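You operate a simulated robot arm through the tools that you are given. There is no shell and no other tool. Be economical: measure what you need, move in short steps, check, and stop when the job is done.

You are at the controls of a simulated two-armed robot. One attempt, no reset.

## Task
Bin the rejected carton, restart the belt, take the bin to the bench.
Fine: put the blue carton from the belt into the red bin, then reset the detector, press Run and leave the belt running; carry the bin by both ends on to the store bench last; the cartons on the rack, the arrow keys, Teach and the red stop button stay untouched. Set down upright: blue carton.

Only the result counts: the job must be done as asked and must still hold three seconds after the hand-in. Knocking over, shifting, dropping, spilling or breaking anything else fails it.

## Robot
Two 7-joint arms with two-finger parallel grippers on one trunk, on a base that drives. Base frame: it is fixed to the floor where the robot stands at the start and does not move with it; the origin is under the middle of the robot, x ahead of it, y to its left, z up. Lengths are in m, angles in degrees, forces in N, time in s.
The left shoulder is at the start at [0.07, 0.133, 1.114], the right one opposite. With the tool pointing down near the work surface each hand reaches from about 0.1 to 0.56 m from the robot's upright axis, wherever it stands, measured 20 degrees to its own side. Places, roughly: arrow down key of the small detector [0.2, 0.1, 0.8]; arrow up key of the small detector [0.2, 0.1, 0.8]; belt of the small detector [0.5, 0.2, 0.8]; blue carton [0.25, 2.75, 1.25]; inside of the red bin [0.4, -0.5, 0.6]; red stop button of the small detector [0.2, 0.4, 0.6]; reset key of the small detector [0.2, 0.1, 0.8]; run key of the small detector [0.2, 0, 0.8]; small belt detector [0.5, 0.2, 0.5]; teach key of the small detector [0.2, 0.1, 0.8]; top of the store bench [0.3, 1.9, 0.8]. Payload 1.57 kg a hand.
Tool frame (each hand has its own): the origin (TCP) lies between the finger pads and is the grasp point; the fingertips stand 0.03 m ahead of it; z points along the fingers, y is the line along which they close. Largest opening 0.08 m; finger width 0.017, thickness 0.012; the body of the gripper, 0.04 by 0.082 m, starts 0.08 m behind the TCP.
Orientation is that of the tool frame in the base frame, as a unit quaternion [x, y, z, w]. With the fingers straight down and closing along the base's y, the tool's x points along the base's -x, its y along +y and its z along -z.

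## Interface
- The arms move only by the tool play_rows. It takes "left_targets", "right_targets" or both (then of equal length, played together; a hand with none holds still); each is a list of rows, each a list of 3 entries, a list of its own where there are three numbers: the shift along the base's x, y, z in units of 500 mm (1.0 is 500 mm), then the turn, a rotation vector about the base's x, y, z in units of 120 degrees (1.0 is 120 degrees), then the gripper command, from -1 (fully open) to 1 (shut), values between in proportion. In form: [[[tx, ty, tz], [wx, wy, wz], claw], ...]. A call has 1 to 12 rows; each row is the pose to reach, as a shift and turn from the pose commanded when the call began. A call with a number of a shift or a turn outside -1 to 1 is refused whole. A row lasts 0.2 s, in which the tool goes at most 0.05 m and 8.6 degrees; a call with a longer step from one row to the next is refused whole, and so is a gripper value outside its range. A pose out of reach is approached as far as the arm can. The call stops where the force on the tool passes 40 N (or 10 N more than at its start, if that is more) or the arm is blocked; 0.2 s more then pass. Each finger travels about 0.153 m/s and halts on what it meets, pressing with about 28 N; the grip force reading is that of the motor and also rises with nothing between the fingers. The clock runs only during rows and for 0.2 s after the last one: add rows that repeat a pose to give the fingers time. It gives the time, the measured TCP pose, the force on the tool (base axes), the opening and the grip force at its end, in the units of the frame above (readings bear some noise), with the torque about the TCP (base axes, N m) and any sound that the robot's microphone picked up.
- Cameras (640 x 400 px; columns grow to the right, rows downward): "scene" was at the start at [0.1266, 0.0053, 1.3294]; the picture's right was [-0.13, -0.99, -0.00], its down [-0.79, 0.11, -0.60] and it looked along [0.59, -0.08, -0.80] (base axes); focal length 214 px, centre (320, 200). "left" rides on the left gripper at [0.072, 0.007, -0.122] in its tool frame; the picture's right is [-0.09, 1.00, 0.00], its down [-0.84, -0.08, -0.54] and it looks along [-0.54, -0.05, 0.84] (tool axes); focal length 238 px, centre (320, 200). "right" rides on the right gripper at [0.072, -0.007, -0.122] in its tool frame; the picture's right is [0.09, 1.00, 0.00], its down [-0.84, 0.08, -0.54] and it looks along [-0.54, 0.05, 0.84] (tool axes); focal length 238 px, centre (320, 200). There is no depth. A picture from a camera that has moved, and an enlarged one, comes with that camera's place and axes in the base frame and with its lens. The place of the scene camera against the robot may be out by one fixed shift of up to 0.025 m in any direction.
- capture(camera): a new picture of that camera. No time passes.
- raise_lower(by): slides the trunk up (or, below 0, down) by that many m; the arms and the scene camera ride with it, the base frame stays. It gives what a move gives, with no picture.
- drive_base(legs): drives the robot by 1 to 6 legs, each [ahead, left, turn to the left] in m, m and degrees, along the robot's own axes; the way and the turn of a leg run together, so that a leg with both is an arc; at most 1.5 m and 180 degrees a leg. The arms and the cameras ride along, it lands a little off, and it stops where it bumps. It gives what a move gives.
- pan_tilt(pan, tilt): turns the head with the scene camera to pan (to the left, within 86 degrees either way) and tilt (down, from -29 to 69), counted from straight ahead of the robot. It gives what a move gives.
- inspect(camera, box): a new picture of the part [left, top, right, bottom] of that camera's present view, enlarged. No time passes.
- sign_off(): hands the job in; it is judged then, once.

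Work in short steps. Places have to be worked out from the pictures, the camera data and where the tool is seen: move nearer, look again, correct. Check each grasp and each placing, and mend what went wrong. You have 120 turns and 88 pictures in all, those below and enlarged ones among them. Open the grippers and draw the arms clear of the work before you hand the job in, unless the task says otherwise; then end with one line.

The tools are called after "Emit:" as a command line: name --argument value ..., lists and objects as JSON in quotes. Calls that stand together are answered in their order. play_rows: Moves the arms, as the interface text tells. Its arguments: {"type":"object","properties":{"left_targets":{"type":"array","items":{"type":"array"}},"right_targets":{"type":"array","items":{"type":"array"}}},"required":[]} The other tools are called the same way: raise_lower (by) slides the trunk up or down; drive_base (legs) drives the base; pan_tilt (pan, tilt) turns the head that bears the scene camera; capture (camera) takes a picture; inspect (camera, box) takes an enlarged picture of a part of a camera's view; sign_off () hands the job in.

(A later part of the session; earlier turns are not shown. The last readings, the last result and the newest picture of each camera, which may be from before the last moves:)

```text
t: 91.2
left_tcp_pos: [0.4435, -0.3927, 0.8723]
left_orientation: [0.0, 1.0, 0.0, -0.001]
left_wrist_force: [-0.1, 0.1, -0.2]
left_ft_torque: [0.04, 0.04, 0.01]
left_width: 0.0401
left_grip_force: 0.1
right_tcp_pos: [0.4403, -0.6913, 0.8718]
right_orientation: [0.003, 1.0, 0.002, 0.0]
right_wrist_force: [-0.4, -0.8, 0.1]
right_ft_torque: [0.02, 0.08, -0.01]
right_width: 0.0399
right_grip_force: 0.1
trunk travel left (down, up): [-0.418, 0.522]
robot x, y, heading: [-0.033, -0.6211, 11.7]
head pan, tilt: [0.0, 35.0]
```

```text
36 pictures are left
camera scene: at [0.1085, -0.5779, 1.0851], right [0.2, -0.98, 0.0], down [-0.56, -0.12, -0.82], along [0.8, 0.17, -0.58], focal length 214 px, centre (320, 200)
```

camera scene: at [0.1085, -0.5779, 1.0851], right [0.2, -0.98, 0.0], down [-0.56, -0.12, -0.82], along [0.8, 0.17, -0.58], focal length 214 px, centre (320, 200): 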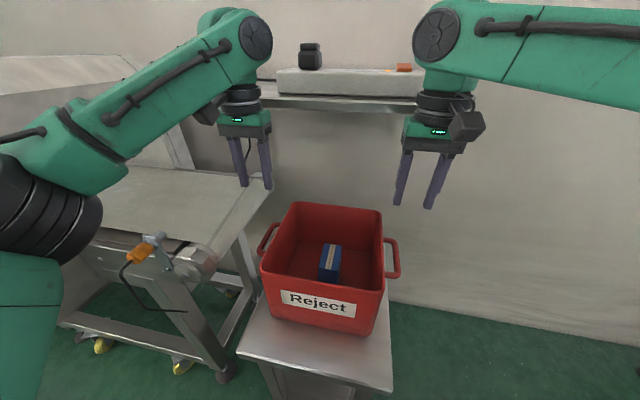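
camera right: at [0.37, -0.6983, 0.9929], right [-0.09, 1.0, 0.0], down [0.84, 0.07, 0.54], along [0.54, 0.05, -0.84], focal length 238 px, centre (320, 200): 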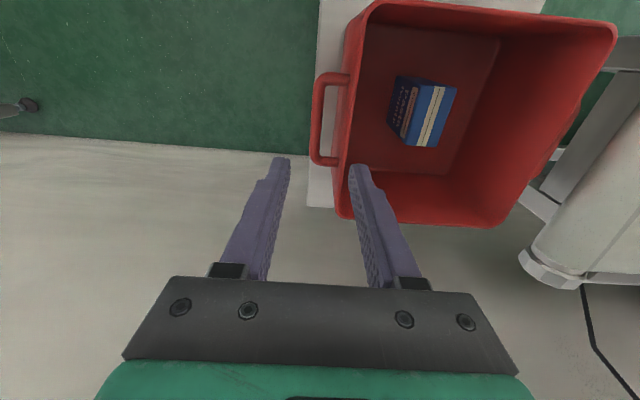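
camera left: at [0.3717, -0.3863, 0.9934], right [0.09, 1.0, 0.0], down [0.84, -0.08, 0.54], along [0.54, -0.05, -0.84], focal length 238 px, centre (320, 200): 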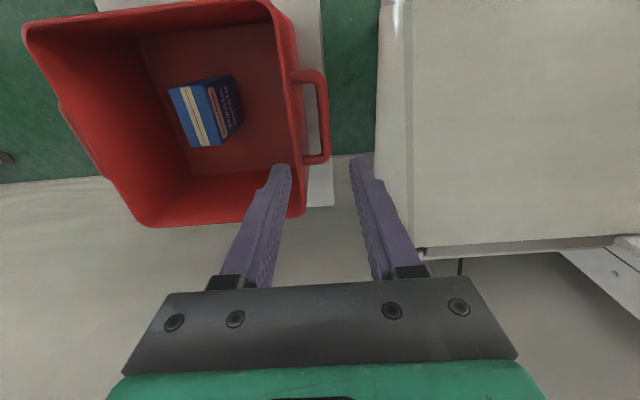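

Handle bars: left at y≈-0.391, right at y≈-0.694, z≈0.687, x 0.40–0.49. The gap to the bin wall is about 3 cm, so I'll narrow the fingers to 0.026 and lower to just above the bars for another look.

Emit:
play_rows --left_targets '[[[0.003, 0.003, -0.06], [0, 0, 0], 0.35], [[0.003, 0.003, -0.14], [0, 0, 0], 0.35], [[0.003, 0.003, -0.21], [0, 0, 0], 0.35], [[0.003, 0.003, -0.264], [0, 0, 0], 0.35], [[0.003, 0.003, -0.264], [0, 0, 0], 0.35]]' --right_targets '[[[0.009, -0.005, -0.06], [0, 0, 0], 0.35], [[0.009, -0.005, -0.14], [0, 0, 0], 0.35], [[0.009, -0.005, -0.21], [0, 0, 0], 0.35], [[0.009, -0.005, -0.264], [0, 0, 0], 0.35], [[0.009, -0.005, -0.264], [0, 0, 0], 0.35]]'

Emit:
capture --camera "left"

Emit:
capture --camera "right"

Emit:
capture --camera "scene"

```text
t: 92.4
left_tcp_pos: [0.4431, -0.3927, 0.7429]
left_orientation: [0.0, 1.0, 0.001, 0.0]
left_wrist_force: [0.0, 0.2, -0.8]
left_ft_torque: [-0.03, -0.03, -0.01]
left_width: 0.026
left_grip_force: 0.1
right_tcp_pos: [0.4453, -0.6946, 0.7428]
right_orientation: [0.003, 1.0, 0.002, 0.0]
right_wrist_force: [0.6, 0.0, -0.9]
right_ft_torque: [0.01, 0.03, -0.01]
right_width: 0.0259
right_grip_force: 0.0
trunk travel left (down, up): [-0.418, 0.522]
robot x, y, heading: [-0.0316, -0.6188, 11.4]
head pan, tilt: [0.0, 35.0]
```

```text
35 pictures are left
camera left: at [0.3702, -0.386, 0.8639], right [0.09, 1.0, 0.0], down [0.84, -0.08, 0.54], along [0.54, -0.05, -0.84], focal length 238 px, centre (320, 200)
```

left: 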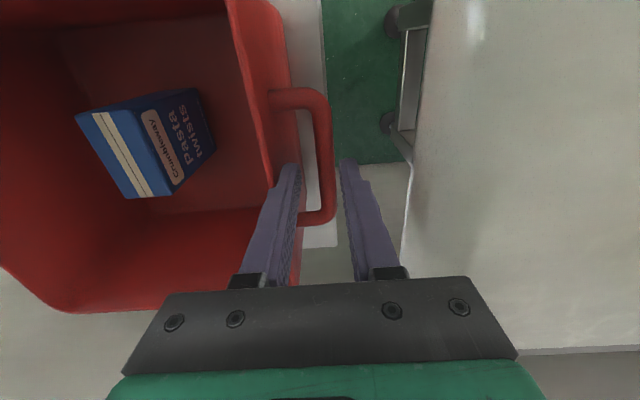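

```text
34 pictures are left
camera right: at [0.3735, -0.7012, 0.8637], right [-0.09, 1.0, 0.0], down [0.84, 0.07, 0.54], along [0.54, 0.05, -0.84], focal length 238 px, centre (320, 200)
```

right: 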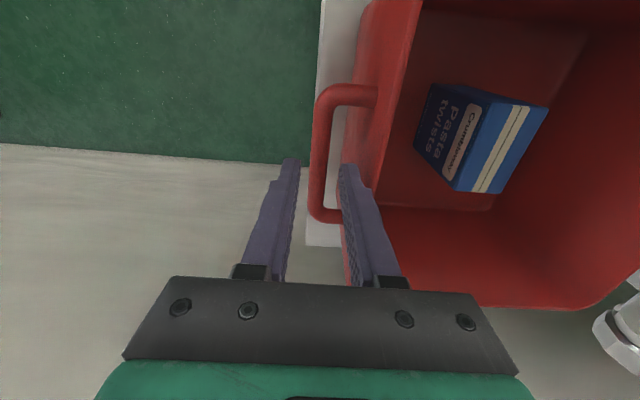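

```text
33 pictures are left
camera scene: at [0.1062, -0.5781, 1.0854], right [0.2, -0.98, 0.0], down [-0.56, -0.12, -0.82], along [0.8, 0.17, -0.57], focal length 214 px, centre (320, 200)
```

scene: 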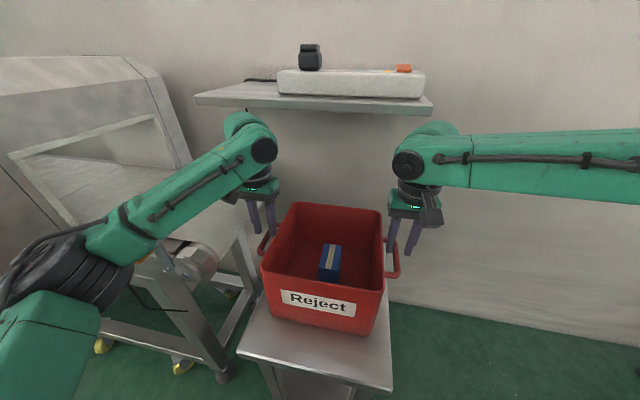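

Before lowering further I'll check the left forearm against the belt's orange sensor.

Emit:
inspect --camera "scene" --box '[0, 170, 300, 360]'

```text
2.11 times, centred on (150, 265) of scene
camera zoom: at [0.1062, -0.5781, 1.0854], right [0.2, -0.98, 0.0], down [-0.56, -0.12, -0.82], along [0.8, 0.17, -0.57], focal length 452 px, centre (678, 63)
```

zoom: 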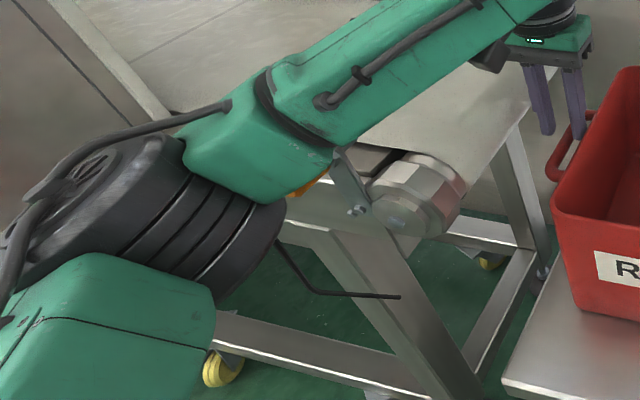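

The elbow joint is only a few centimetres from the sensor. I'll raise the trunk 0.1 so the elbow stays higher, then lower the hands again.

Emit:
raise_lower --by 0.1

Emit:
play_rows --left_targets '[[[0.003, 0.003, -0.08], [0, 0, 0], 0.35], [[0.003, 0.003, -0.16], [0, 0, 0], 0.35], [[0.003, 0.003, -0.2], [0, 0, 0], 0.35], [[0.003, 0.003, -0.2], [0, 0, 0], 0.35]]' --right_targets '[[[0, 0.001, -0.08], [0, 0, 0], 0.35], [[0, 0.001, -0.16], [0, 0, 0], 0.35], [[0, 0.001, -0.2], [0, 0, 0], 0.35], [[0, 0.001, -0.2], [0, 0, 0], 0.35]]'

Emit:
inspect --camera "left" --box '[220, 60, 420, 290]'

Emit:
inspect --camera "right" --box '[220, 60, 420, 290]'

Emit:
capture --camera "scene"

```text
t: 93.8
left_tcp_pos: [0.4432, -0.3924, 0.8414]
left_orientation: [-0.001, 1.0, 0.0, -0.001]
left_wrist_force: [0.1, 0.4, 0.1]
left_ft_torque: [0.02, -0.03, -0.01]
left_width: 0.0261
left_grip_force: 0.0
right_tcp_pos: [0.4458, -0.6937, 0.8422]
right_orientation: [0.002, 1.0, 0.001, 0.0]
right_wrist_force: [-0.1, -0.5, 0.1]
right_ft_torque: [0.0, -0.01, 0.03]
right_width: 0.0261
right_grip_force: 0.1
trunk travel left (down, up): [-0.518, 0.422]
robot x, y, heading: [-0.0301, -0.6201, 11.6]
head pan, tilt: [0.0, 35.0]
```

```text
t: 94.8
left_tcp_pos: [0.4416, -0.392, 0.743]
left_orientation: [0.0, 1.0, 0.0, 0.0]
left_wrist_force: [0.2, 0.2, 0.9]
left_ft_torque: [-0.03, 0.01, 0.02]
left_width: 0.0259
left_grip_force: 0.0
right_tcp_pos: [0.4439, -0.694, 0.7428]
right_orientation: [0.002, 1.0, 0.002, 0.001]
right_wrist_force: [1.2, 0.1, -0.4]
right_ft_torque: [0.02, -0.04, 0.0]
right_width: 0.0261
right_grip_force: 0.1
trunk travel left (down, up): [-0.518, 0.422]
robot x, y, heading: [-0.0281, -0.6205, 11.5]
head pan, tilt: [0.0, 35.0]
```

```text
1.74 times, centred on (320, 175) of left
camera zoom: at [0.3707, -0.3857, 0.8641], right [0.09, 1.0, 0.0], down [0.84, -0.08, 0.54], along [0.54, -0.05, -0.84], focal length 414 px, centre (320, 244)
```

zoom: 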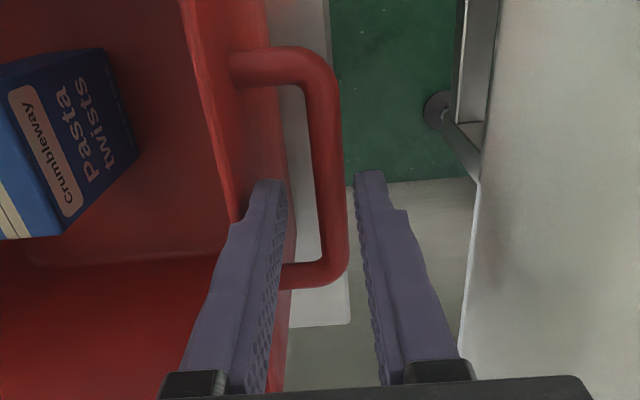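

```text
1.74 times, centred on (320, 175) of right
camera zoom: at [0.3732, -0.7009, 0.8632], right [-0.09, 1.0, 0.0], down [0.84, 0.07, 0.54], along [0.54, 0.05, -0.84], focal length 414 px, centre (320, 244)
```

zoom: 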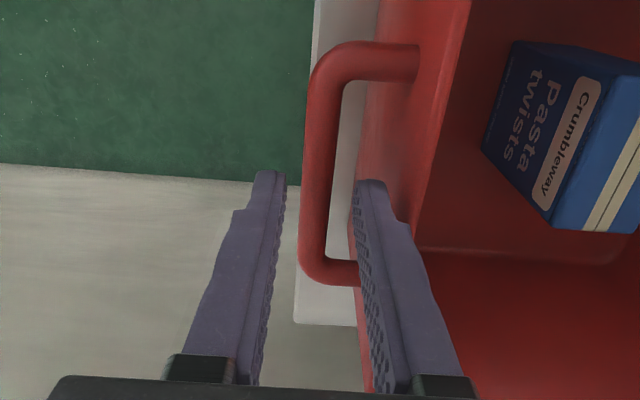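

```text
29 pictures are left
camera scene: at [0.1061, -0.5781, 1.1854], right [0.2, -0.98, 0.0], down [-0.56, -0.12, -0.82], along [0.8, 0.17, -0.57], focal length 214 px, centre (320, 200)
```

scene: 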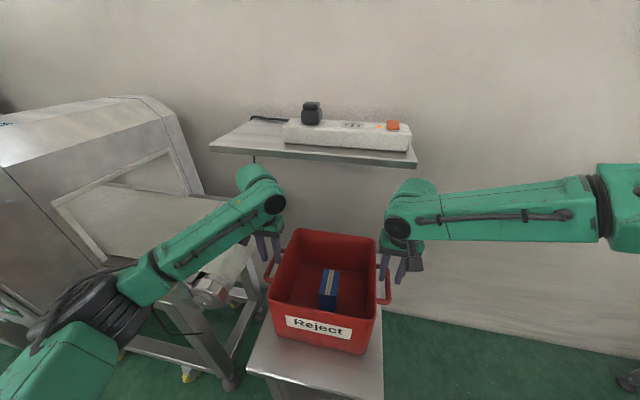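

Both bars lie between the fingers with about 9 mm to the wall. I'm making a small correction, lowering to the bars and closing.

Emit:
play_rows --left_targets '[[[0.003, 0.004, -0.03], [0, 0, 0], 0.35], [[0.003, 0.004, -0.06], [0, 0, 0], 0.35], [[0.003, 0.004, -0.09], [0, 0, 0], 0.35], [[0.003, 0.004, -0.108], [0, 0, 0], 0.35], [[0.003, 0.004, -0.108], [0, 0, 0], 0.35]]' --right_targets '[[[0, 0.001, -0.03], [0, 0, 0], 0.35], [[0, 0.001, -0.06], [0, 0, 0], 0.35], [[0, 0.001, -0.09], [0, 0, 0], 0.35], [[0, 0.001, -0.108], [0, 0, 0], 0.35], [[0, 0.001, -0.108], [0, 0, 0], 0.35]]'

Emit:
inspect --camera "left" --box '[220, 60, 420, 290]'

Emit:
inspect --camera "right" --box '[220, 60, 420, 290]'

```text
t: 96.0
left_tcp_pos: [0.4446, -0.3901, 0.6892]
left_orientation: [0.0, 1.0, 0.0, 0.0]
left_wrist_force: [-0.4, 0.1, 0.3]
left_ft_torque: [-0.02, -0.01, 0.0]
left_width: 0.0261
left_grip_force: 0.1
right_tcp_pos: [0.4432, -0.6933, 0.687]
right_orientation: [0.003, 1.0, 0.002, 0.0]
right_wrist_force: [0.8, 0.1, -1.4]
right_ft_torque: [-0.03, 0.01, 0.02]
right_width: 0.0257
right_grip_force: 0.1
trunk travel left (down, up): [-0.518, 0.422]
robot x, y, heading: [-0.0291, -0.6196, 11.6]
head pan, tilt: [0.0, 35.0]
```

```text
1.74 times, centred on (320, 175) of left
camera zoom: at [0.3727, -0.3832, 0.8114], right [0.09, 1.0, 0.0], down [0.84, -0.08, 0.54], along [0.54, -0.05, -0.84], focal length 414 px, centre (320, 244)
```

zoom: 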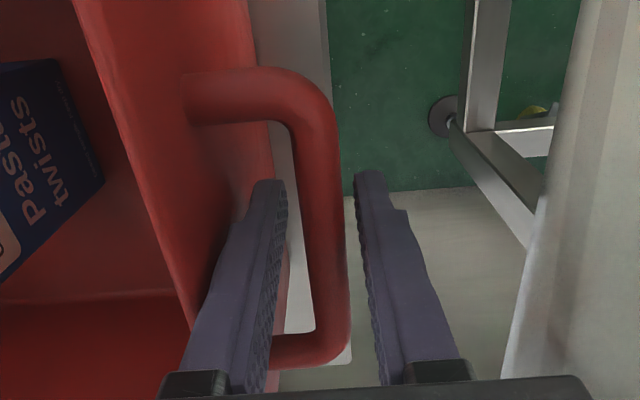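

```text
1.74 times, centred on (320, 175) of right
camera zoom: at [0.3726, -0.7005, 0.8092], right [-0.09, 1.0, 0.0], down [0.84, 0.07, 0.54], along [0.54, 0.05, -0.84], focal length 414 px, centre (320, 244)
```

zoom: 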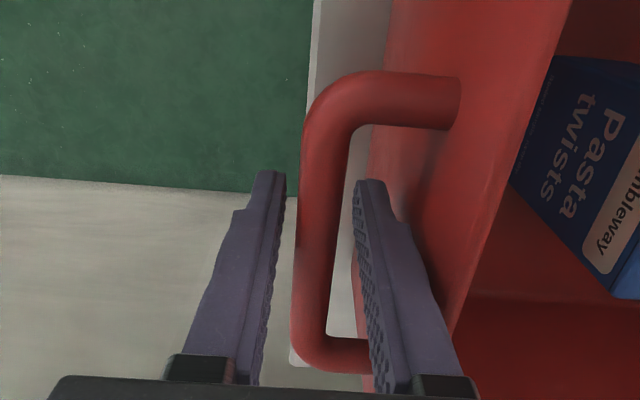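

Both bars are centred between the fingers, so I'm closing both hands.

Emit:
play_rows --left_targets '[[[0, 0, 0], [0, 0, 0], 0.6], [[0, 0, 0], [0, 0, 0], 1], [[0, 0, 0], [0, 0, 0], 1], [[0, 0, 0], [0, 0, 0], 1]]' --right_targets '[[[0, 0, 0], [0, 0, 0], 0.6], [[0, 0, 0], [0, 0, 0], 1], [[0, 0, 0], [0, 0, 0], 1], [[0, 0, 0], [0, 0, 0], 1]]'

```text
t: 97.0
left_tcp_pos: [0.4456, -0.3894, 0.6899]
left_orientation: [-0.001, 1.0, 0.0, 0.0]
left_wrist_force: [-0.3, 5.8, 0.4]
left_ft_torque: [-0.02, -0.1, -0.33]
left_width: 0.0137
left_grip_force: 28.1
right_tcp_pos: [0.4444, -0.6925, 0.6875]
right_orientation: [0.003, 1.0, 0.001, 0.0]
right_wrist_force: [-0.4, -6.3, -0.2]
right_ft_torque: [0.05, -0.17, 0.42]
right_width: 0.0134
right_grip_force: 28.6
trunk travel left (down, up): [-0.518, 0.422]
robot x, y, heading: [-0.033, -0.6232, 11.7]
head pan, tilt: [0.0, 35.0]
```

Both handles are gripped (0.0135 m, 28 N). I'm lifting with the trunk a little and checking that it's level.

Emit:
raise_lower --by 0.06

Emit:
capture --camera "scene"

```text
t: 98.0
left_tcp_pos: [0.4452, -0.3887, 0.749]
left_orientation: [0.0, 1.0, 0.0, -0.001]
left_wrist_force: [0.1, 8.7, -3.0]
left_ft_torque: [-0.03, 0.07, -0.33]
left_width: 0.0134
left_grip_force: 28.0
right_tcp_pos: [0.4456, -0.6925, 0.748]
right_orientation: [0.003, 1.0, 0.001, 0.0]
right_wrist_force: [-1.1, -9.4, -3.6]
right_ft_torque: [0.07, -0.07, 0.41]
right_width: 0.0139
right_grip_force: 27.5
trunk travel left (down, up): [-0.578, 0.362]
robot x, y, heading: [-0.0311, -0.6207, 11.4]
head pan, tilt: [0.0, 35.0]
```

```text
26 pictures are left
camera scene: at [0.1078, -0.5778, 1.2452], right [0.2, -0.98, 0.0], down [-0.56, -0.12, -0.82], along [0.8, 0.17, -0.57], focal length 214 px, centre (320, 200)
```

scene: 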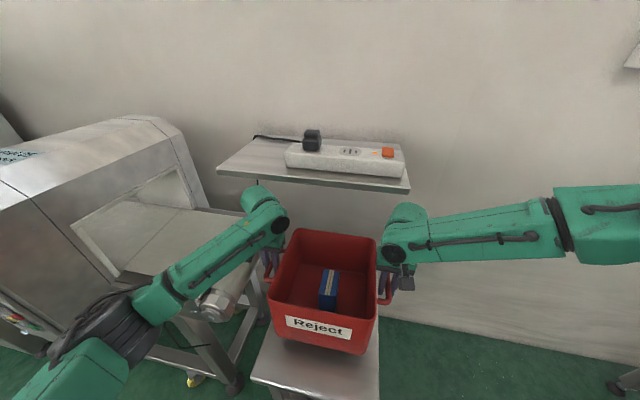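

It's level and lifted, about 3.5 N a hand. I'm backing straight out from under the shelf.

Emit:
drive_base --legs '[[-0.3, 0, 0], [-0.35, 0, 0]]'

Emit:
raise_lower --by 0.12

Emit:
capture --camera "scene"

```text
t: 101.9
left_tcp_pos: [-0.1928, -0.5194, 0.7497]
left_orientation: [0.002, 1.0, 0.0, -0.001]
left_wrist_force: [0.5, 17.2, -3.8]
left_ft_torque: [-0.11, 0.05, -0.36]
left_width: 0.0134
left_grip_force: 28.1
right_tcp_pos: [-0.195, -0.8236, 0.7478]
right_orientation: [0.006, 1.0, 0.002, 0.001]
right_wrist_force: [-0.9, -17.1, -3.8]
right_ft_torque: [0.15, -0.01, 0.45]
right_width: 0.0135
right_grip_force: 28.1
trunk travel left (down, up): [-0.578, 0.362]
robot x, y, heading: [-0.6742, -0.7495, 11.2]
head pan, tilt: [0.0, 35.0]
```

```text
t: 103.4
left_tcp_pos: [-0.1912, -0.5197, 0.8687]
left_orientation: [0.002, 1.0, -0.001, -0.001]
left_wrist_force: [0.9, 1.7, -4.5]
left_ft_torque: [-0.03, 0.05, -0.34]
left_width: 0.0136
left_grip_force: 28.9
right_tcp_pos: [-0.1943, -0.8233, 0.8672]
right_orientation: [0.006, 1.0, 0.001, 0.0]
right_wrist_force: [-0.2, -2.8, -4.0]
right_ft_torque: [0.0, -0.02, 0.39]
right_width: 0.0136
right_grip_force: 27.9
trunk travel left (down, up): [-0.698, 0.242]
robot x, y, heading: [-0.6702, -0.7496, 11.2]
head pan, tilt: [0.0, 35.0]
```

```text
25 pictures are left
camera scene: at [-0.5303, -0.7056, 1.3652], right [0.2, -0.98, 0.0], down [-0.56, -0.11, -0.82], along [0.8, 0.16, -0.57], focal length 214 px, centre (320, 200)
```

scene: 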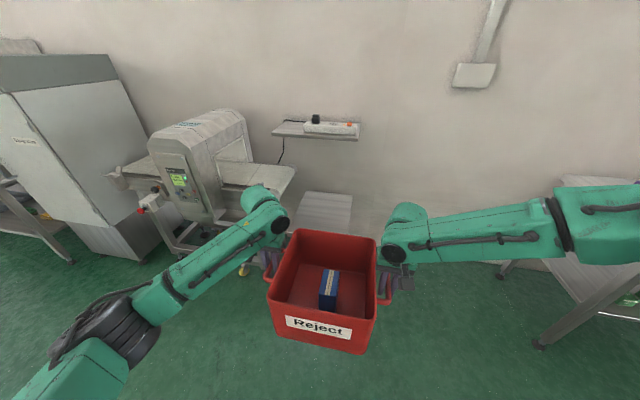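

The bin is hanging steady and level. I'm squaring up and driving left past the detector, keeping well back.

Emit:
drive_base --legs '[[0, 0, -11.2], [0, 1.2, 0], [0, 0.9, 0]]'

Emit:
pan_tilt --pan 20 --tilt 35

Emit:
capture --camera "scene"

```text
t: 114.6
left_tcp_pos: [-0.1153, 1.4756, 0.8694]
left_orientation: [0.116, 0.993, 0.0, -0.001]
left_wrist_force: [0.6, 4.6, -3.7]
left_ft_torque: [-0.01, 0.02, -0.36]
left_width: 0.0136
left_grip_force: 27.9
right_tcp_pos: [-0.1856, 1.1799, 0.8675]
right_orientation: [0.12, 0.993, 0.002, -0.001]
right_wrist_force: [-0.9, -3.6, -3.8]
right_ft_torque: [0.06, 0.0, 0.4]
right_width: 0.0134
right_grip_force: 27.8
trunk travel left (down, up): [-0.698, 0.242]
robot x, y, heading: [-0.6339, 1.3603, -1.8]
head pan, tilt: [0.0, 35.0]
```

```text
t: 115.4
left_tcp_pos: [-0.1146, 1.4734, 0.8696]
left_orientation: [0.116, 0.993, 0.0, -0.001]
left_wrist_force: [0.8, 2.2, -4.0]
left_ft_torque: [0.02, -0.03, -0.38]
left_width: 0.0135
left_grip_force: 28.1
right_tcp_pos: [-0.1858, 1.1786, 0.8681]
right_orientation: [0.12, 0.993, 0.002, -0.001]
right_wrist_force: [-0.6, -1.3, -4.5]
right_ft_torque: [0.02, -0.02, 0.41]
right_width: 0.0136
right_grip_force: 27.9
trunk travel left (down, up): [-0.698, 0.242]
robot x, y, heading: [-0.6334, 1.3592, -1.7]
head pan, tilt: [20.0, 35.0]
```

```text
24 pictures are left
camera scene: at [-0.4948, 1.401, 1.3652], right [0.31, -0.95, 0.0], down [-0.55, -0.18, -0.82], along [0.78, 0.26, -0.57], focal length 214 px, centre (320, 200)
```

scene: 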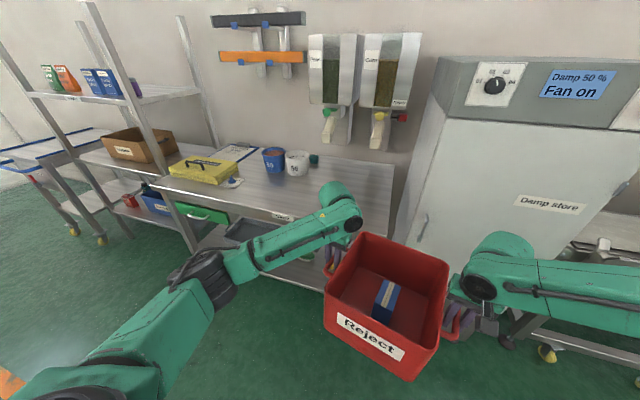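

The store bench is ahead. The free area is right of the mug at about x 0.17–0.6, y 1.4–1.8, with the cabinet at y<1.27. I'm raising the bin and lining up with y≈1.62.

Emit:
raise_lower --by 0.16

Emit:
drive_base --legs '[[0, 0.29, 1.7]]'

Emit:
pan_tilt --pan 0 --tilt 30

Emit:
capture --camera "scene"

```text
t: 117.2
left_tcp_pos: [-0.1148, 1.4745, 1.0289]
left_orientation: [0.116, 0.993, 0.0, -0.002]
left_wrist_force: [-0.1, 0.6, -4.1]
left_ft_torque: [-0.01, 0.01, -0.34]
left_width: 0.0134
left_grip_force: 27.8
right_tcp_pos: [-0.185, 1.178, 1.0279]
right_orientation: [0.12, 0.993, 0.001, 0.0]
right_wrist_force: [-0.9, -1.3, -4.3]
right_ft_torque: [0.04, 0.0, 0.39]
right_width: 0.0137
right_grip_force: 28.0
trunk travel left (down, up): [-0.858, 0.082]
robot x, y, heading: [-0.6346, 1.3599, -1.6]
head pan, tilt: [20.0, 35.0]
```

```text
t: 119.2
left_tcp_pos: [-0.1136, 1.7803, 1.0292]
left_orientation: [0.104, 0.995, 0.001, 0.0]
left_wrist_force: [1.1, 0.8, -3.9]
left_ft_torque: [0.0, 0.07, -0.28]
left_width: 0.0136
left_grip_force: 28.2
right_tcp_pos: [-0.1762, 1.4813, 1.0269]
right_orientation: [0.107, 0.994, 0.002, -0.001]
right_wrist_force: [-1.2, -1.7, -3.7]
right_ft_torque: [0.01, -0.06, 0.43]
right_width: 0.0136
right_grip_force: 27.7
trunk travel left (down, up): [-0.858, 0.082]
robot x, y, heading: [-0.6277, 1.6528, -0.4]
head pan, tilt: [20.0, 35.0]
```

```text
t: 120.1
left_tcp_pos: [-0.1114, 1.7818, 1.0298]
left_orientation: [0.103, 0.995, 0.0, 0.0]
left_wrist_force: [0.5, 1.0, -3.4]
left_ft_torque: [-0.03, -0.06, -0.37]
left_width: 0.0135
left_grip_force: 28.2
right_tcp_pos: [-0.175, 1.4846, 1.0262]
right_orientation: [0.107, 0.994, 0.0, -0.001]
right_wrist_force: [0.1, 0.4, -4.4]
right_ft_torque: [-0.04, 0.05, 0.42]
right_width: 0.0135
right_grip_force: 28.1
trunk travel left (down, up): [-0.858, 0.082]
robot x, y, heading: [-0.631, 1.6528, -0.3]
head pan, tilt: [0.0, 30.0]
```

```text
23 pictures are left
camera scene: at [-0.4828, 1.6694, 1.533], right [0.0, -1.0, 0.0], down [-0.5, 0.0, -0.87], along [0.87, 0.0, -0.5], focal length 214 px, centre (320, 200)
```

scene: 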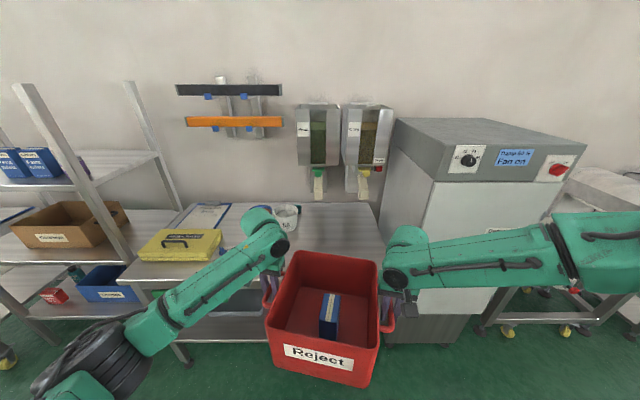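

I'm moving in part way, then measuring the bench edge and height with the hand cameras.

Emit:
drive_base --legs '[[0.28, 0, 0]]'

Emit:
capture --camera "right"

Emit:
capture --camera "left"

Emit:
capture --camera "scene"

```text
t: 122.0
left_tcp_pos: [0.1651, 1.7821, 1.0307]
left_orientation: [0.102, 0.995, 0.0, -0.001]
left_wrist_force: [0.0, 0.6, -4.6]
left_ft_torque: [0.01, 0.03, -0.37]
left_width: 0.0135
left_grip_force: 27.8
right_tcp_pos: [0.1025, 1.4843, 1.0278]
right_orientation: [0.106, 0.994, 0.0, 0.0]
right_wrist_force: [0.0, -1.2, -3.6]
right_ft_torque: [-0.04, -0.02, 0.43]
right_width: 0.0136
right_grip_force: 27.5
trunk travel left (down, up): [-0.858, 0.082]
robot x, y, heading: [-0.3471, 1.6498, -0.3]
head pan, tilt: [0.0, 30.0]
```

```text
22 pictures are left
camera right: at [0.0319, 1.4929, 1.1495], right [0.12, 0.99, 0.0], down [0.83, -0.1, 0.54], along [0.54, -0.06, -0.84], focal length 238 px, centre (320, 200)
```

right: 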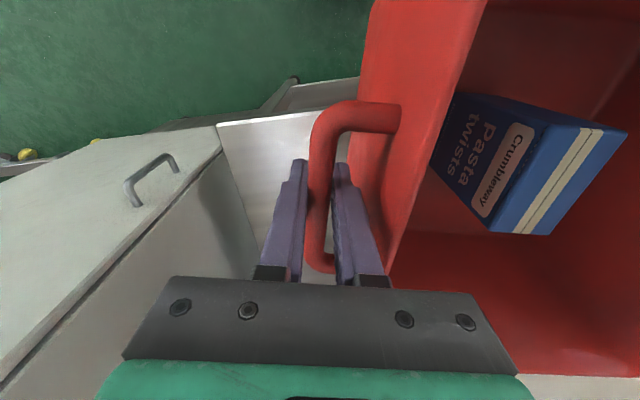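

```text
21 pictures are left
camera left: at [0.0965, 1.804, 1.1518], right [0.29, 0.96, 0.0], down [0.8, -0.25, 0.54], along [0.52, -0.16, -0.84], focal length 238 px, centre (320, 200)
```

left: 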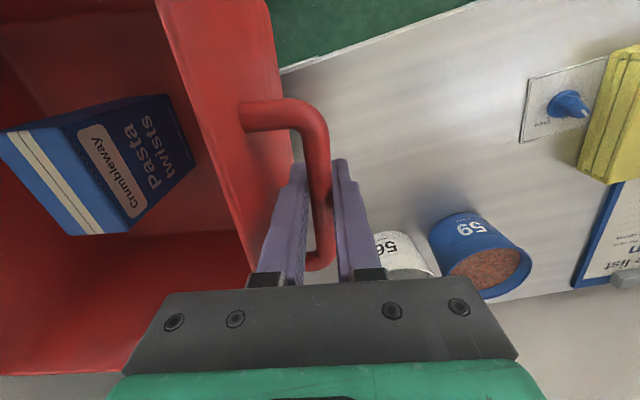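

```text
20 pictures are left
camera scene: at [-0.2049, 1.6681, 1.5333], right [0.0, -1.0, 0.0], down [-0.5, 0.0, -0.87], along [0.87, 0.0, -0.5], focal length 214 px, centre (320, 200)
```

scene: 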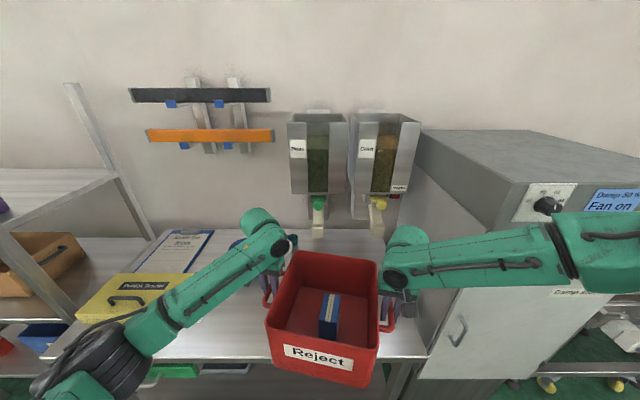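

By the views the bench front is at x≈0.11, the cabinet's near corner is about (0.19, 1.26) and the mug about (0.46, 1.85). To keep the right elbow off the cabinet I'll go for bin centre (0.29, 1.70) with the base turned 8° right. First the sideways move.

Emit:
drive_base --legs '[[0, 0.134, 0], [0, 0, -7.7]]'

Emit:
pan_tilt --pan -25 --tilt 25

Emit:
capture --camera "scene"

```text
t: 123.9
left_tcp_pos: [0.1804, 1.8451, 1.0291]
left_orientation: [0.169, 0.986, 0.001, -0.001]
left_wrist_force: [-0.3, 1.5, -4.8]
left_ft_torque: [-0.04, -0.02, -0.41]
left_width: 0.0135
left_grip_force: 28.0
right_tcp_pos: [0.0789, 1.5585, 1.0272]
right_orientation: [0.171, 0.985, 0.0, 0.0]
right_wrist_force: [-0.5, -0.9, -3.0]
right_ft_torque: [-0.03, 0.03, 0.36]
right_width: 0.0136
right_grip_force: 28.2
trunk travel left (down, up): [-0.858, 0.082]
robot x, y, heading: [-0.3451, 1.7832, -7.9]
head pan, tilt: [0.0, 30.0]
```

```text
t: 124.8
left_tcp_pos: [0.1803, 1.8444, 1.0287]
left_orientation: [0.168, 0.986, -0.001, -0.001]
left_wrist_force: [1.2, 1.5, -3.4]
left_ft_torque: [0.0, 0.02, -0.35]
left_width: 0.0136
left_grip_force: 27.4
right_tcp_pos: [0.078, 1.5583, 1.0279]
right_orientation: [0.17, 0.985, 0.001, -0.001]
right_wrist_force: [-0.6, -0.7, -4.3]
right_ft_torque: [0.01, -0.01, 0.44]
right_width: 0.0135
right_grip_force: 28.0
trunk travel left (down, up): [-0.858, 0.082]
robot x, y, heading: [-0.3468, 1.7838, -7.9]
head pan, tilt: [-25.0, 25.0]
```

```text
19 pictures are left
camera scene: at [-0.2156, 1.7431, 1.541], right [-0.54, -0.84, 0.0], down [-0.36, 0.23, -0.91], along [0.76, -0.49, -0.42], focal length 214 px, centre (320, 200)
```

scene: 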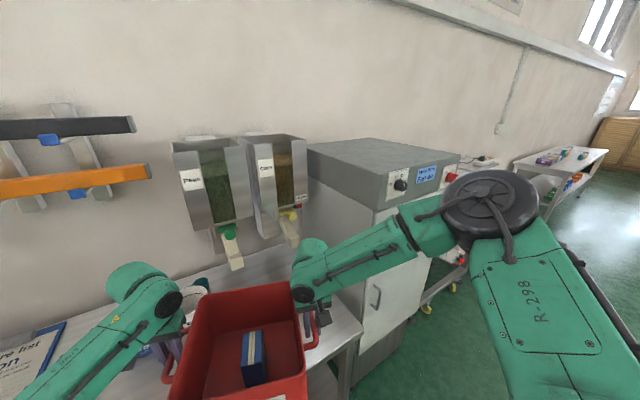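

The right elbow is at about x -0.1, y 1.4, well clear of the cabinet. I'm moving in.

Emit:
drive_base --legs '[[0.16, 0.022, 0]]'

Emit:
pan_tilt --pan 0 --tilt 50

Emit:
capture --camera "scene"

Emit:
capture --camera "left"

Emit:
capture --camera "right"

```text
t: 126.2
left_tcp_pos: [0.3352, 1.8454, 1.0305]
left_orientation: [0.168, 0.986, 0.0, 0.001]
left_wrist_force: [-4.4, 2.2, -2.2]
left_ft_torque: [0.09, 0.08, -0.34]
left_width: 0.0136
left_grip_force: 28.2
right_tcp_pos: [0.2343, 1.5588, 1.0293]
right_orientation: [0.172, 0.985, 0.001, 0.002]
right_wrist_force: [-2.8, 0.0, -2.2]
right_ft_torque: [-0.02, -0.18, 0.41]
right_width: 0.0138
right_grip_force: 28.3
trunk travel left (down, up): [-0.858, 0.082]
robot x, y, heading: [-0.1899, 1.7865, -7.6]
head pan, tilt: [-25.0, 25.0]
```

```text
t: 127.1
left_tcp_pos: [0.337, 1.8465, 1.0311]
left_orientation: [0.169, 0.986, 0.0, 0.0]
left_wrist_force: [-5.4, 1.4, -5.8]
left_ft_torque: [0.18, 0.43, -0.32]
left_width: 0.0134
left_grip_force: 27.7
right_tcp_pos: [0.2341, 1.5581, 1.0298]
right_orientation: [0.171, 0.985, 0.0, 0.0]
right_wrist_force: [-4.3, 0.9, -5.4]
right_ft_torque: [0.11, 0.35, 0.39]
right_width: 0.0137
right_grip_force: 27.6
trunk travel left (down, up): [-0.858, 0.082]
robot x, y, heading: [-0.1895, 1.7842, -7.7]
head pan, tilt: [0.0, 50.0]
```

```text
18 pictures are left
camera scene: at [-0.0617, 1.7836, 1.5038], right [-0.14, -0.99, 0.0], down [-0.76, 0.1, -0.64], along [0.64, -0.09, -0.77], focal length 214 px, centre (320, 200)
```

scene: 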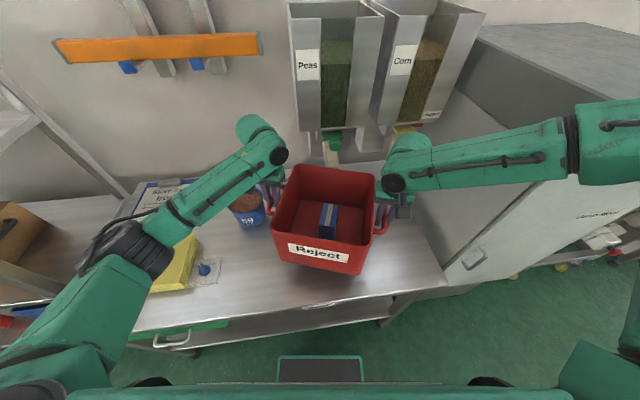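

```text
17 pictures are left
camera left: at [0.2702, 1.8756, 1.1516], right [0.42, 0.91, 0.0], down [0.76, -0.35, 0.54], along [0.49, -0.23, -0.84], focal length 238 px, centre (320, 200)
```

left: 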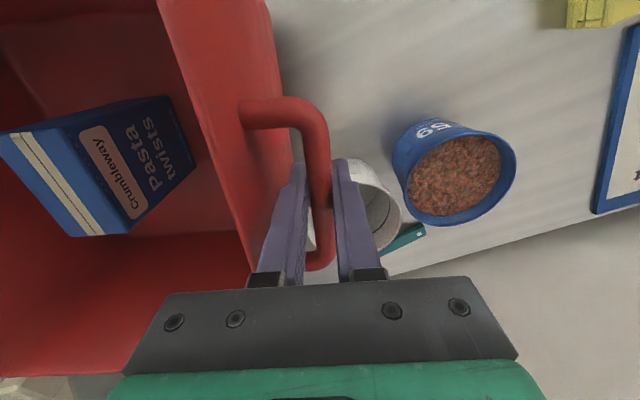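

```text
16 pictures are left
camera right: at [0.1648, 1.576, 1.1496], right [0.25, 0.97, 0.0], down [0.81, -0.21, 0.54], along [0.53, -0.13, -0.84], focal length 238 px, centre (320, 200)
```

right: 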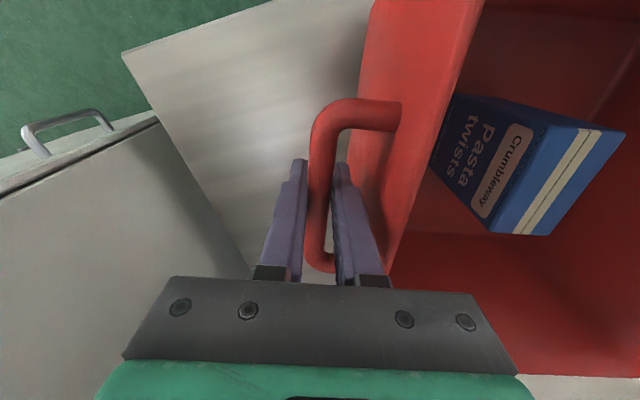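

The forces show about 10 N pushing back on the bin, so its rear rim is touching the "Peas" dispenser nozzle, about (0.45, 1.65, 1.05). I'm backing off at once.

Emit:
drive_base --legs '[[-0.09, -0.012, 0]]'

Emit:
inspect --camera "scene" --box '[230, 60, 450, 280]'

```text
t: 128.2
left_tcp_pos: [0.2549, 1.8451, 1.0265]
left_orientation: [0.168, 0.986, 0.0, -0.002]
left_wrist_force: [1.4, 0.3, -4.6]
left_ft_torque: [0.0, 0.07, -0.37]
left_width: 0.0137
left_grip_force: 28.3
right_tcp_pos: [0.1533, 1.5585, 1.0246]
right_orientation: [0.171, 0.985, 0.001, -0.003]
right_wrist_force: [0.2, 0.4, -3.7]
right_ft_torque: [0.02, -0.04, 0.38]
right_width: 0.0135
right_grip_force: 28.4
trunk travel left (down, up): [-0.858, 0.082]
robot x, y, heading: [-0.2779, 1.7814, -7.5]
head pan, tilt: [0.0, 50.0]
```

```text
1.82 times, centred on (340, 170) of scene
camera zoom: at [-0.1399, 1.7823, 1.5028], right [-0.13, -0.99, 0.0], down [-0.76, 0.1, -0.64], along [0.63, -0.09, -0.77], focal length 390 px, centre (284, 254)
```

zoom: 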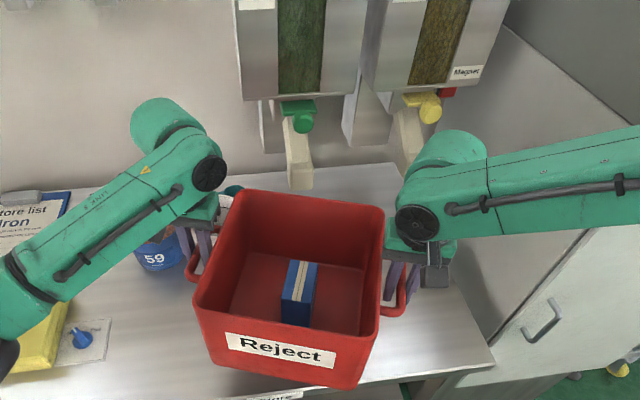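

The load is normal again and the dispensers look undisturbed. The chute tip is at about (0.43, 1.66, 0.995), the bench top at z≈0.7985 and its front edge at x≈0.113. I'll lower to just above the bench, which puts the rim below the chute, and then ease in.

Emit:
raise_lower --by -0.08

Emit:
capture --camera "scene"

```text
t: 129.4
left_tcp_pos: [0.2515, 1.846, 0.949]
left_orientation: [0.168, 0.986, 0.0, -0.002]
left_wrist_force: [0.8, 0.1, -3.8]
left_ft_torque: [-0.01, 0.01, -0.39]
left_width: 0.0138
left_grip_force: 28.2
right_tcp_pos: [0.1496, 1.5583, 0.9481]
right_orientation: [0.17, 0.985, 0.0, 0.0]
right_wrist_force: [-0.3, -0.8, -4.3]
right_ft_torque: [0.02, 0.01, 0.4]
right_width: 0.0134
right_grip_force: 27.8
trunk travel left (down, up): [-0.778, 0.162]
robot x, y, heading: [-0.2752, 1.7855, -7.7]
head pan, tilt: [0.0, 50.0]
```

```text
14 pictures are left
camera scene: at [-0.1458, 1.7825, 1.4234], right [-0.13, -0.99, 0.0], down [-0.76, 0.1, -0.64], along [0.64, -0.09, -0.77], focal length 214 px, centre (320, 200)
```

scene: 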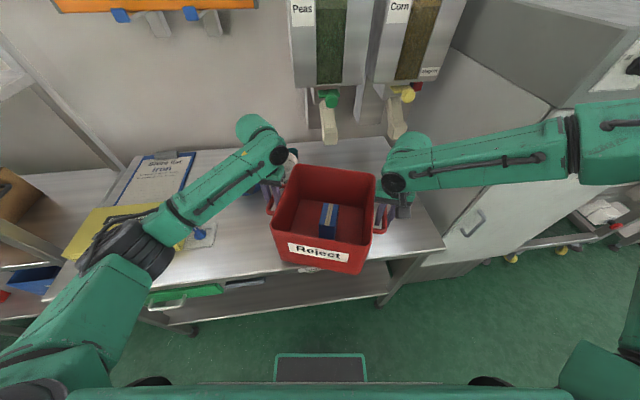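

I'm easing in 0.075 with the rim now below the chute, then checking the forces.

Emit:
drive_base --legs '[[0.075, 0.01, 0]]'

Emit:
capture --camera "scene"

```text
t: 130.4
left_tcp_pos: [0.3227, 1.8445, 0.9501]
left_orientation: [0.167, 0.986, 0.0, 0.002]
left_wrist_force: [0.4, 1.3, -3.2]
left_ft_torque: [0.04, 0.01, -0.35]
left_width: 0.0138
left_grip_force: 27.9
right_tcp_pos: [0.2218, 1.5573, 0.9489]
right_orientation: [0.171, 0.985, 0.001, 0.002]
right_wrist_force: [-0.9, -0.8, -3.9]
right_ft_torque: [-0.04, -0.09, 0.4]
right_width: 0.0135
right_grip_force: 27.8
trunk travel left (down, up): [-0.778, 0.162]
robot x, y, heading: [-0.2055, 1.7859, -7.4]
head pan, tilt: [0.0, 50.0]
```

```text
13 pictures are left
camera scene: at [-0.0747, 1.7822, 1.424], right [-0.13, -0.99, 0.0], down [-0.76, 0.1, -0.64], along [0.64, -0.09, -0.77], focal length 214 px, centre (320, 200)
```

scene: 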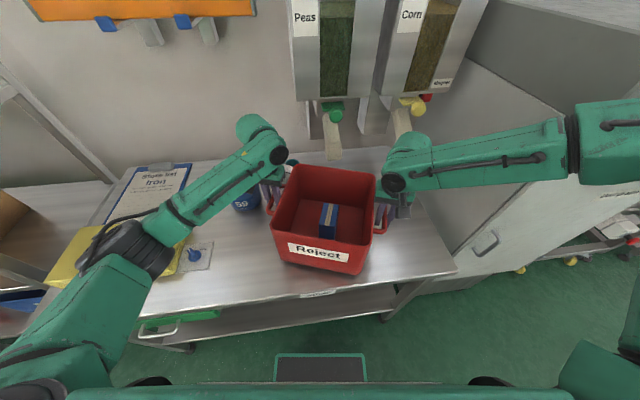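

The forces are normal and the bench edge shows in front of the bin. I'm lowering gently to contact.

Emit:
raise_lower --by -0.012

Emit:
raise_lower --by -0.006

```text
t: 131.0
left_tcp_pos: [0.3258, 1.8454, 0.9366]
left_orientation: [0.168, 0.986, 0.001, -0.001]
left_wrist_force: [0.6, 0.8, -3.6]
left_ft_torque: [-0.04, 0.0, -0.41]
left_width: 0.0138
left_grip_force: 27.5
right_tcp_pos: [0.2247, 1.5579, 0.9358]
right_orientation: [0.17, 0.985, 0.0, 0.0]
right_wrist_force: [-0.7, -0.9, -3.4]
right_ft_torque: [0.0, 0.02, 0.45]
right_width: 0.0135
right_grip_force: 27.6
trunk travel left (down, up): [-0.766, 0.174]
robot x, y, heading: [-0.2031, 1.7845, -7.7]
head pan, tilt: [0.0, 50.0]
```

```text
t: 131.6
left_tcp_pos: [0.3256, 1.8447, 0.9317]
left_orientation: [0.167, 0.986, 0.0, -0.001]
left_wrist_force: [1.6, 0.4, -3.8]
left_ft_torque: [0.07, 0.02, -0.3]
left_width: 0.0135
left_grip_force: 27.8
right_tcp_pos: [0.2242, 1.5591, 0.93]
right_orientation: [0.171, 0.985, 0.0, 0.0]
right_wrist_force: [-1.0, -0.9, -3.5]
right_ft_torque: [0.01, -0.04, 0.42]
right_width: 0.0136
right_grip_force: 27.4
trunk travel left (down, up): [-0.76, 0.18]
robot x, y, heading: [-0.2017, 1.7823, -7.7]
head pan, tilt: [0.0, 50.0]
```

No contact yet; continuing.

Emit:
raise_lower --by -0.005

Emit:
raise_lower --by -0.004

```text
t: 132.1
left_tcp_pos: [0.3259, 1.8459, 0.9293]
left_orientation: [0.168, 0.986, 0.0, 0.004]
left_wrist_force: [8.4, 2.7, 12.1]
left_ft_torque: [-0.06, -0.05, -0.26]
left_width: 0.0136
left_grip_force: 28.3
right_tcp_pos: [0.2256, 1.5583, 0.9285]
right_orientation: [0.171, 0.985, 0.001, 0.005]
right_wrist_force: [4.5, -5.2, 19.0]
right_ft_torque: [-0.01, -0.1, 0.45]
right_width: 0.0135
right_grip_force: 27.7
trunk travel left (down, up): [-0.755, 0.185]
robot x, y, heading: [-0.2022, 1.7843, -7.8]
head pan, tilt: [0.0, 50.0]
```

```text
t: 132.6
left_tcp_pos: [0.3243, 1.8458, 0.9248]
left_orientation: [0.168, 0.986, 0.0, 0.003]
left_wrist_force: [8.2, 4.2, 21.7]
left_ft_torque: [-0.05, -0.04, -0.34]
left_width: 0.0138
left_grip_force: 28.1
right_tcp_pos: [0.2211, 1.5579, 0.9236]
right_orientation: [0.171, 0.985, 0.001, 0.003]
right_wrist_force: [5.4, -5.1, 21.0]
right_ft_torque: [0.01, -0.02, 0.44]
right_width: 0.0136
right_grip_force: 28.4
trunk travel left (down, up): [-0.751, 0.189]
robot x, y, heading: [-0.2014, 1.7869, -7.6]
head pan, tilt: [0.0, 50.0]
```

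The bin is resting on the bench, with equal load on both hands. I'm relieving the pressing force before opening.

Emit:
raise_lower --by 0.005

Emit:
play_rows --left_targets '[[[0, 0, 0], [0, 0, 0], 0.6], [[0, 0, 0], [0, 0, 0], 0.35], [[0, 0, 0], [0, 0, 0], 0.35], [[0, 0, 0], [0, 0, 0], 0.35]]' --right_targets '[[[0, 0, 0], [0, 0, 0], 0.6], [[0, 0, 0], [0, 0, 0], 0.35], [[0, 0, 0], [0, 0, 0], 0.35], [[0, 0, 0], [0, 0, 0], 0.35]]'

Emit:
inspect --camera "left" --box '[200, 60, 440, 290]'

Emit:
inspect --camera "right" --box '[200, 60, 440, 290]'

```text
t: 133.2
left_tcp_pos: [0.3254, 1.8452, 0.9244]
left_orientation: [0.169, 0.986, 0.0, -0.003]
left_wrist_force: [0.9, -0.2, -2.2]
left_ft_torque: [-0.26, -0.35, -0.25]
left_width: 0.0133
left_grip_force: 28.0
right_tcp_pos: [0.2209, 1.5568, 0.9237]
right_orientation: [0.172, 0.985, -0.001, -0.002]
right_wrist_force: [-2.1, 0.0, -5.2]
right_ft_torque: [0.09, 0.43, 0.41]
right_width: 0.0137
right_grip_force: 27.9
trunk travel left (down, up): [-0.756, 0.184]
robot x, y, heading: [-0.2001, 1.7883, -7.6]
head pan, tilt: [0.0, 50.0]
```

```text
t: 134.2
left_tcp_pos: [0.3258, 1.8441, 0.9273]
left_orientation: [0.168, 0.986, 0.001, 0.0]
left_wrist_force: [-0.5, 0.5, 0.4]
left_ft_torque: [-0.03, 0.02, -0.01]
left_width: 0.0258
left_grip_force: 0.1
right_tcp_pos: [0.2238, 1.5578, 0.9251]
right_orientation: [0.171, 0.985, 0.0, 0.001]
right_wrist_force: [0.1, 0.2, 0.1]
right_ft_torque: [-0.02, 0.0, -0.03]
right_width: 0.0261
right_grip_force: 0.1
trunk travel left (down, up): [-0.756, 0.184]
robot x, y, heading: [-0.2017, 1.7848, -7.7]
head pan, tilt: [0.0, 50.0]
```

```text
1.74 times, centred on (320, 175) of left
camera zoom: at [0.2597, 1.8749, 1.0495], right [0.42, 0.91, 0.0], down [0.76, -0.35, 0.54], along [0.49, -0.23, -0.84], focal length 414 px, centre (320, 244)
```

zoom: 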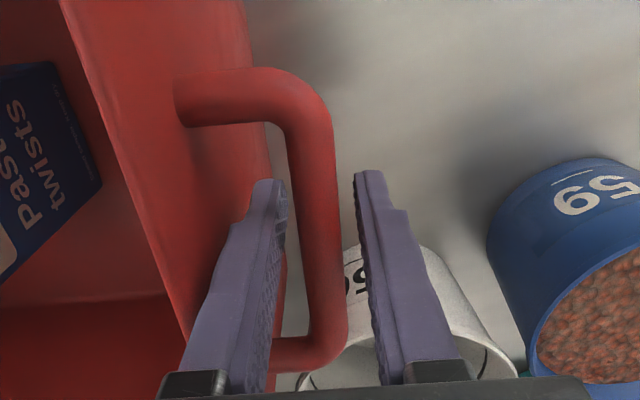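

```text
1.74 times, centred on (320, 175) of right
camera zoom: at [0.1547, 1.5752, 1.0474], right [0.25, 0.97, 0.0], down [0.81, -0.21, 0.54], along [0.53, -0.13, -0.84], focal length 414 px, centre (320, 244)
```

zoom: 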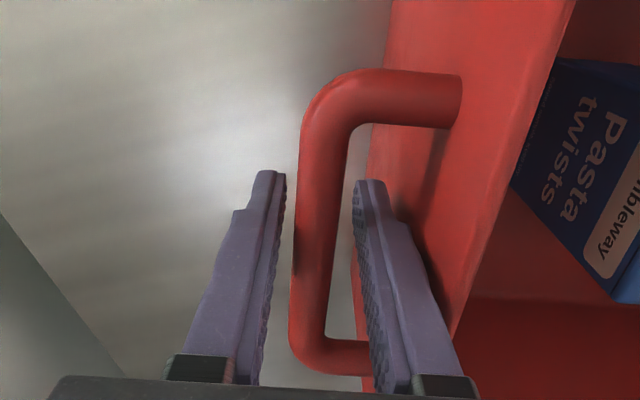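

The fingers are clear of both handles. I'm lifting the hands straight up with the trunk.

Emit:
raise_lower --by 0.13

Emit:
capture --camera "scene"

```text
t: 135.8
left_tcp_pos: [0.3245, 1.8451, 1.0575]
left_orientation: [0.168, 0.986, -0.001, 0.001]
left_wrist_force: [0.2, 1.2, 0.1]
left_ft_torque: [-0.01, 0.0, -0.02]
left_width: 0.0258
left_grip_force: 0.1
right_tcp_pos: [0.2242, 1.558, 1.0551]
right_orientation: [0.171, 0.985, 0.001, 0.0]
right_wrist_force: [-0.5, -0.2, -0.1]
right_ft_torque: [-0.01, 0.01, -0.02]
right_width: 0.026
right_grip_force: 0.0
trunk travel left (down, up): [-0.886, 0.054]
robot x, y, heading: [-0.2044, 1.7845, -7.9]
head pan, tilt: [0.0, 50.0]
```

```text
10 pictures are left
camera scene: at [-0.0718, 1.7824, 1.5316], right [-0.13, -0.99, 0.0], down [-0.76, 0.1, -0.64], along [0.64, -0.09, -0.77], focal length 214 px, centre (320, 200)
```

scene: 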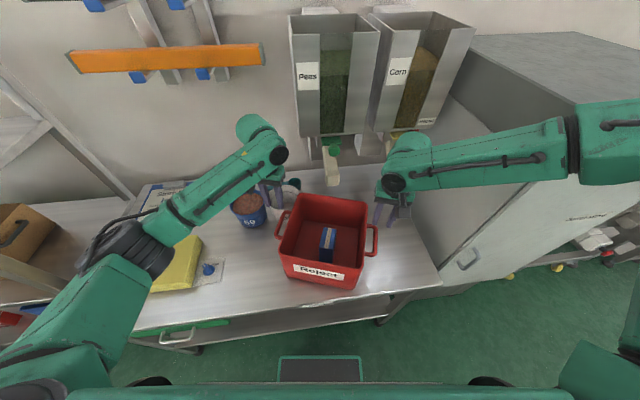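

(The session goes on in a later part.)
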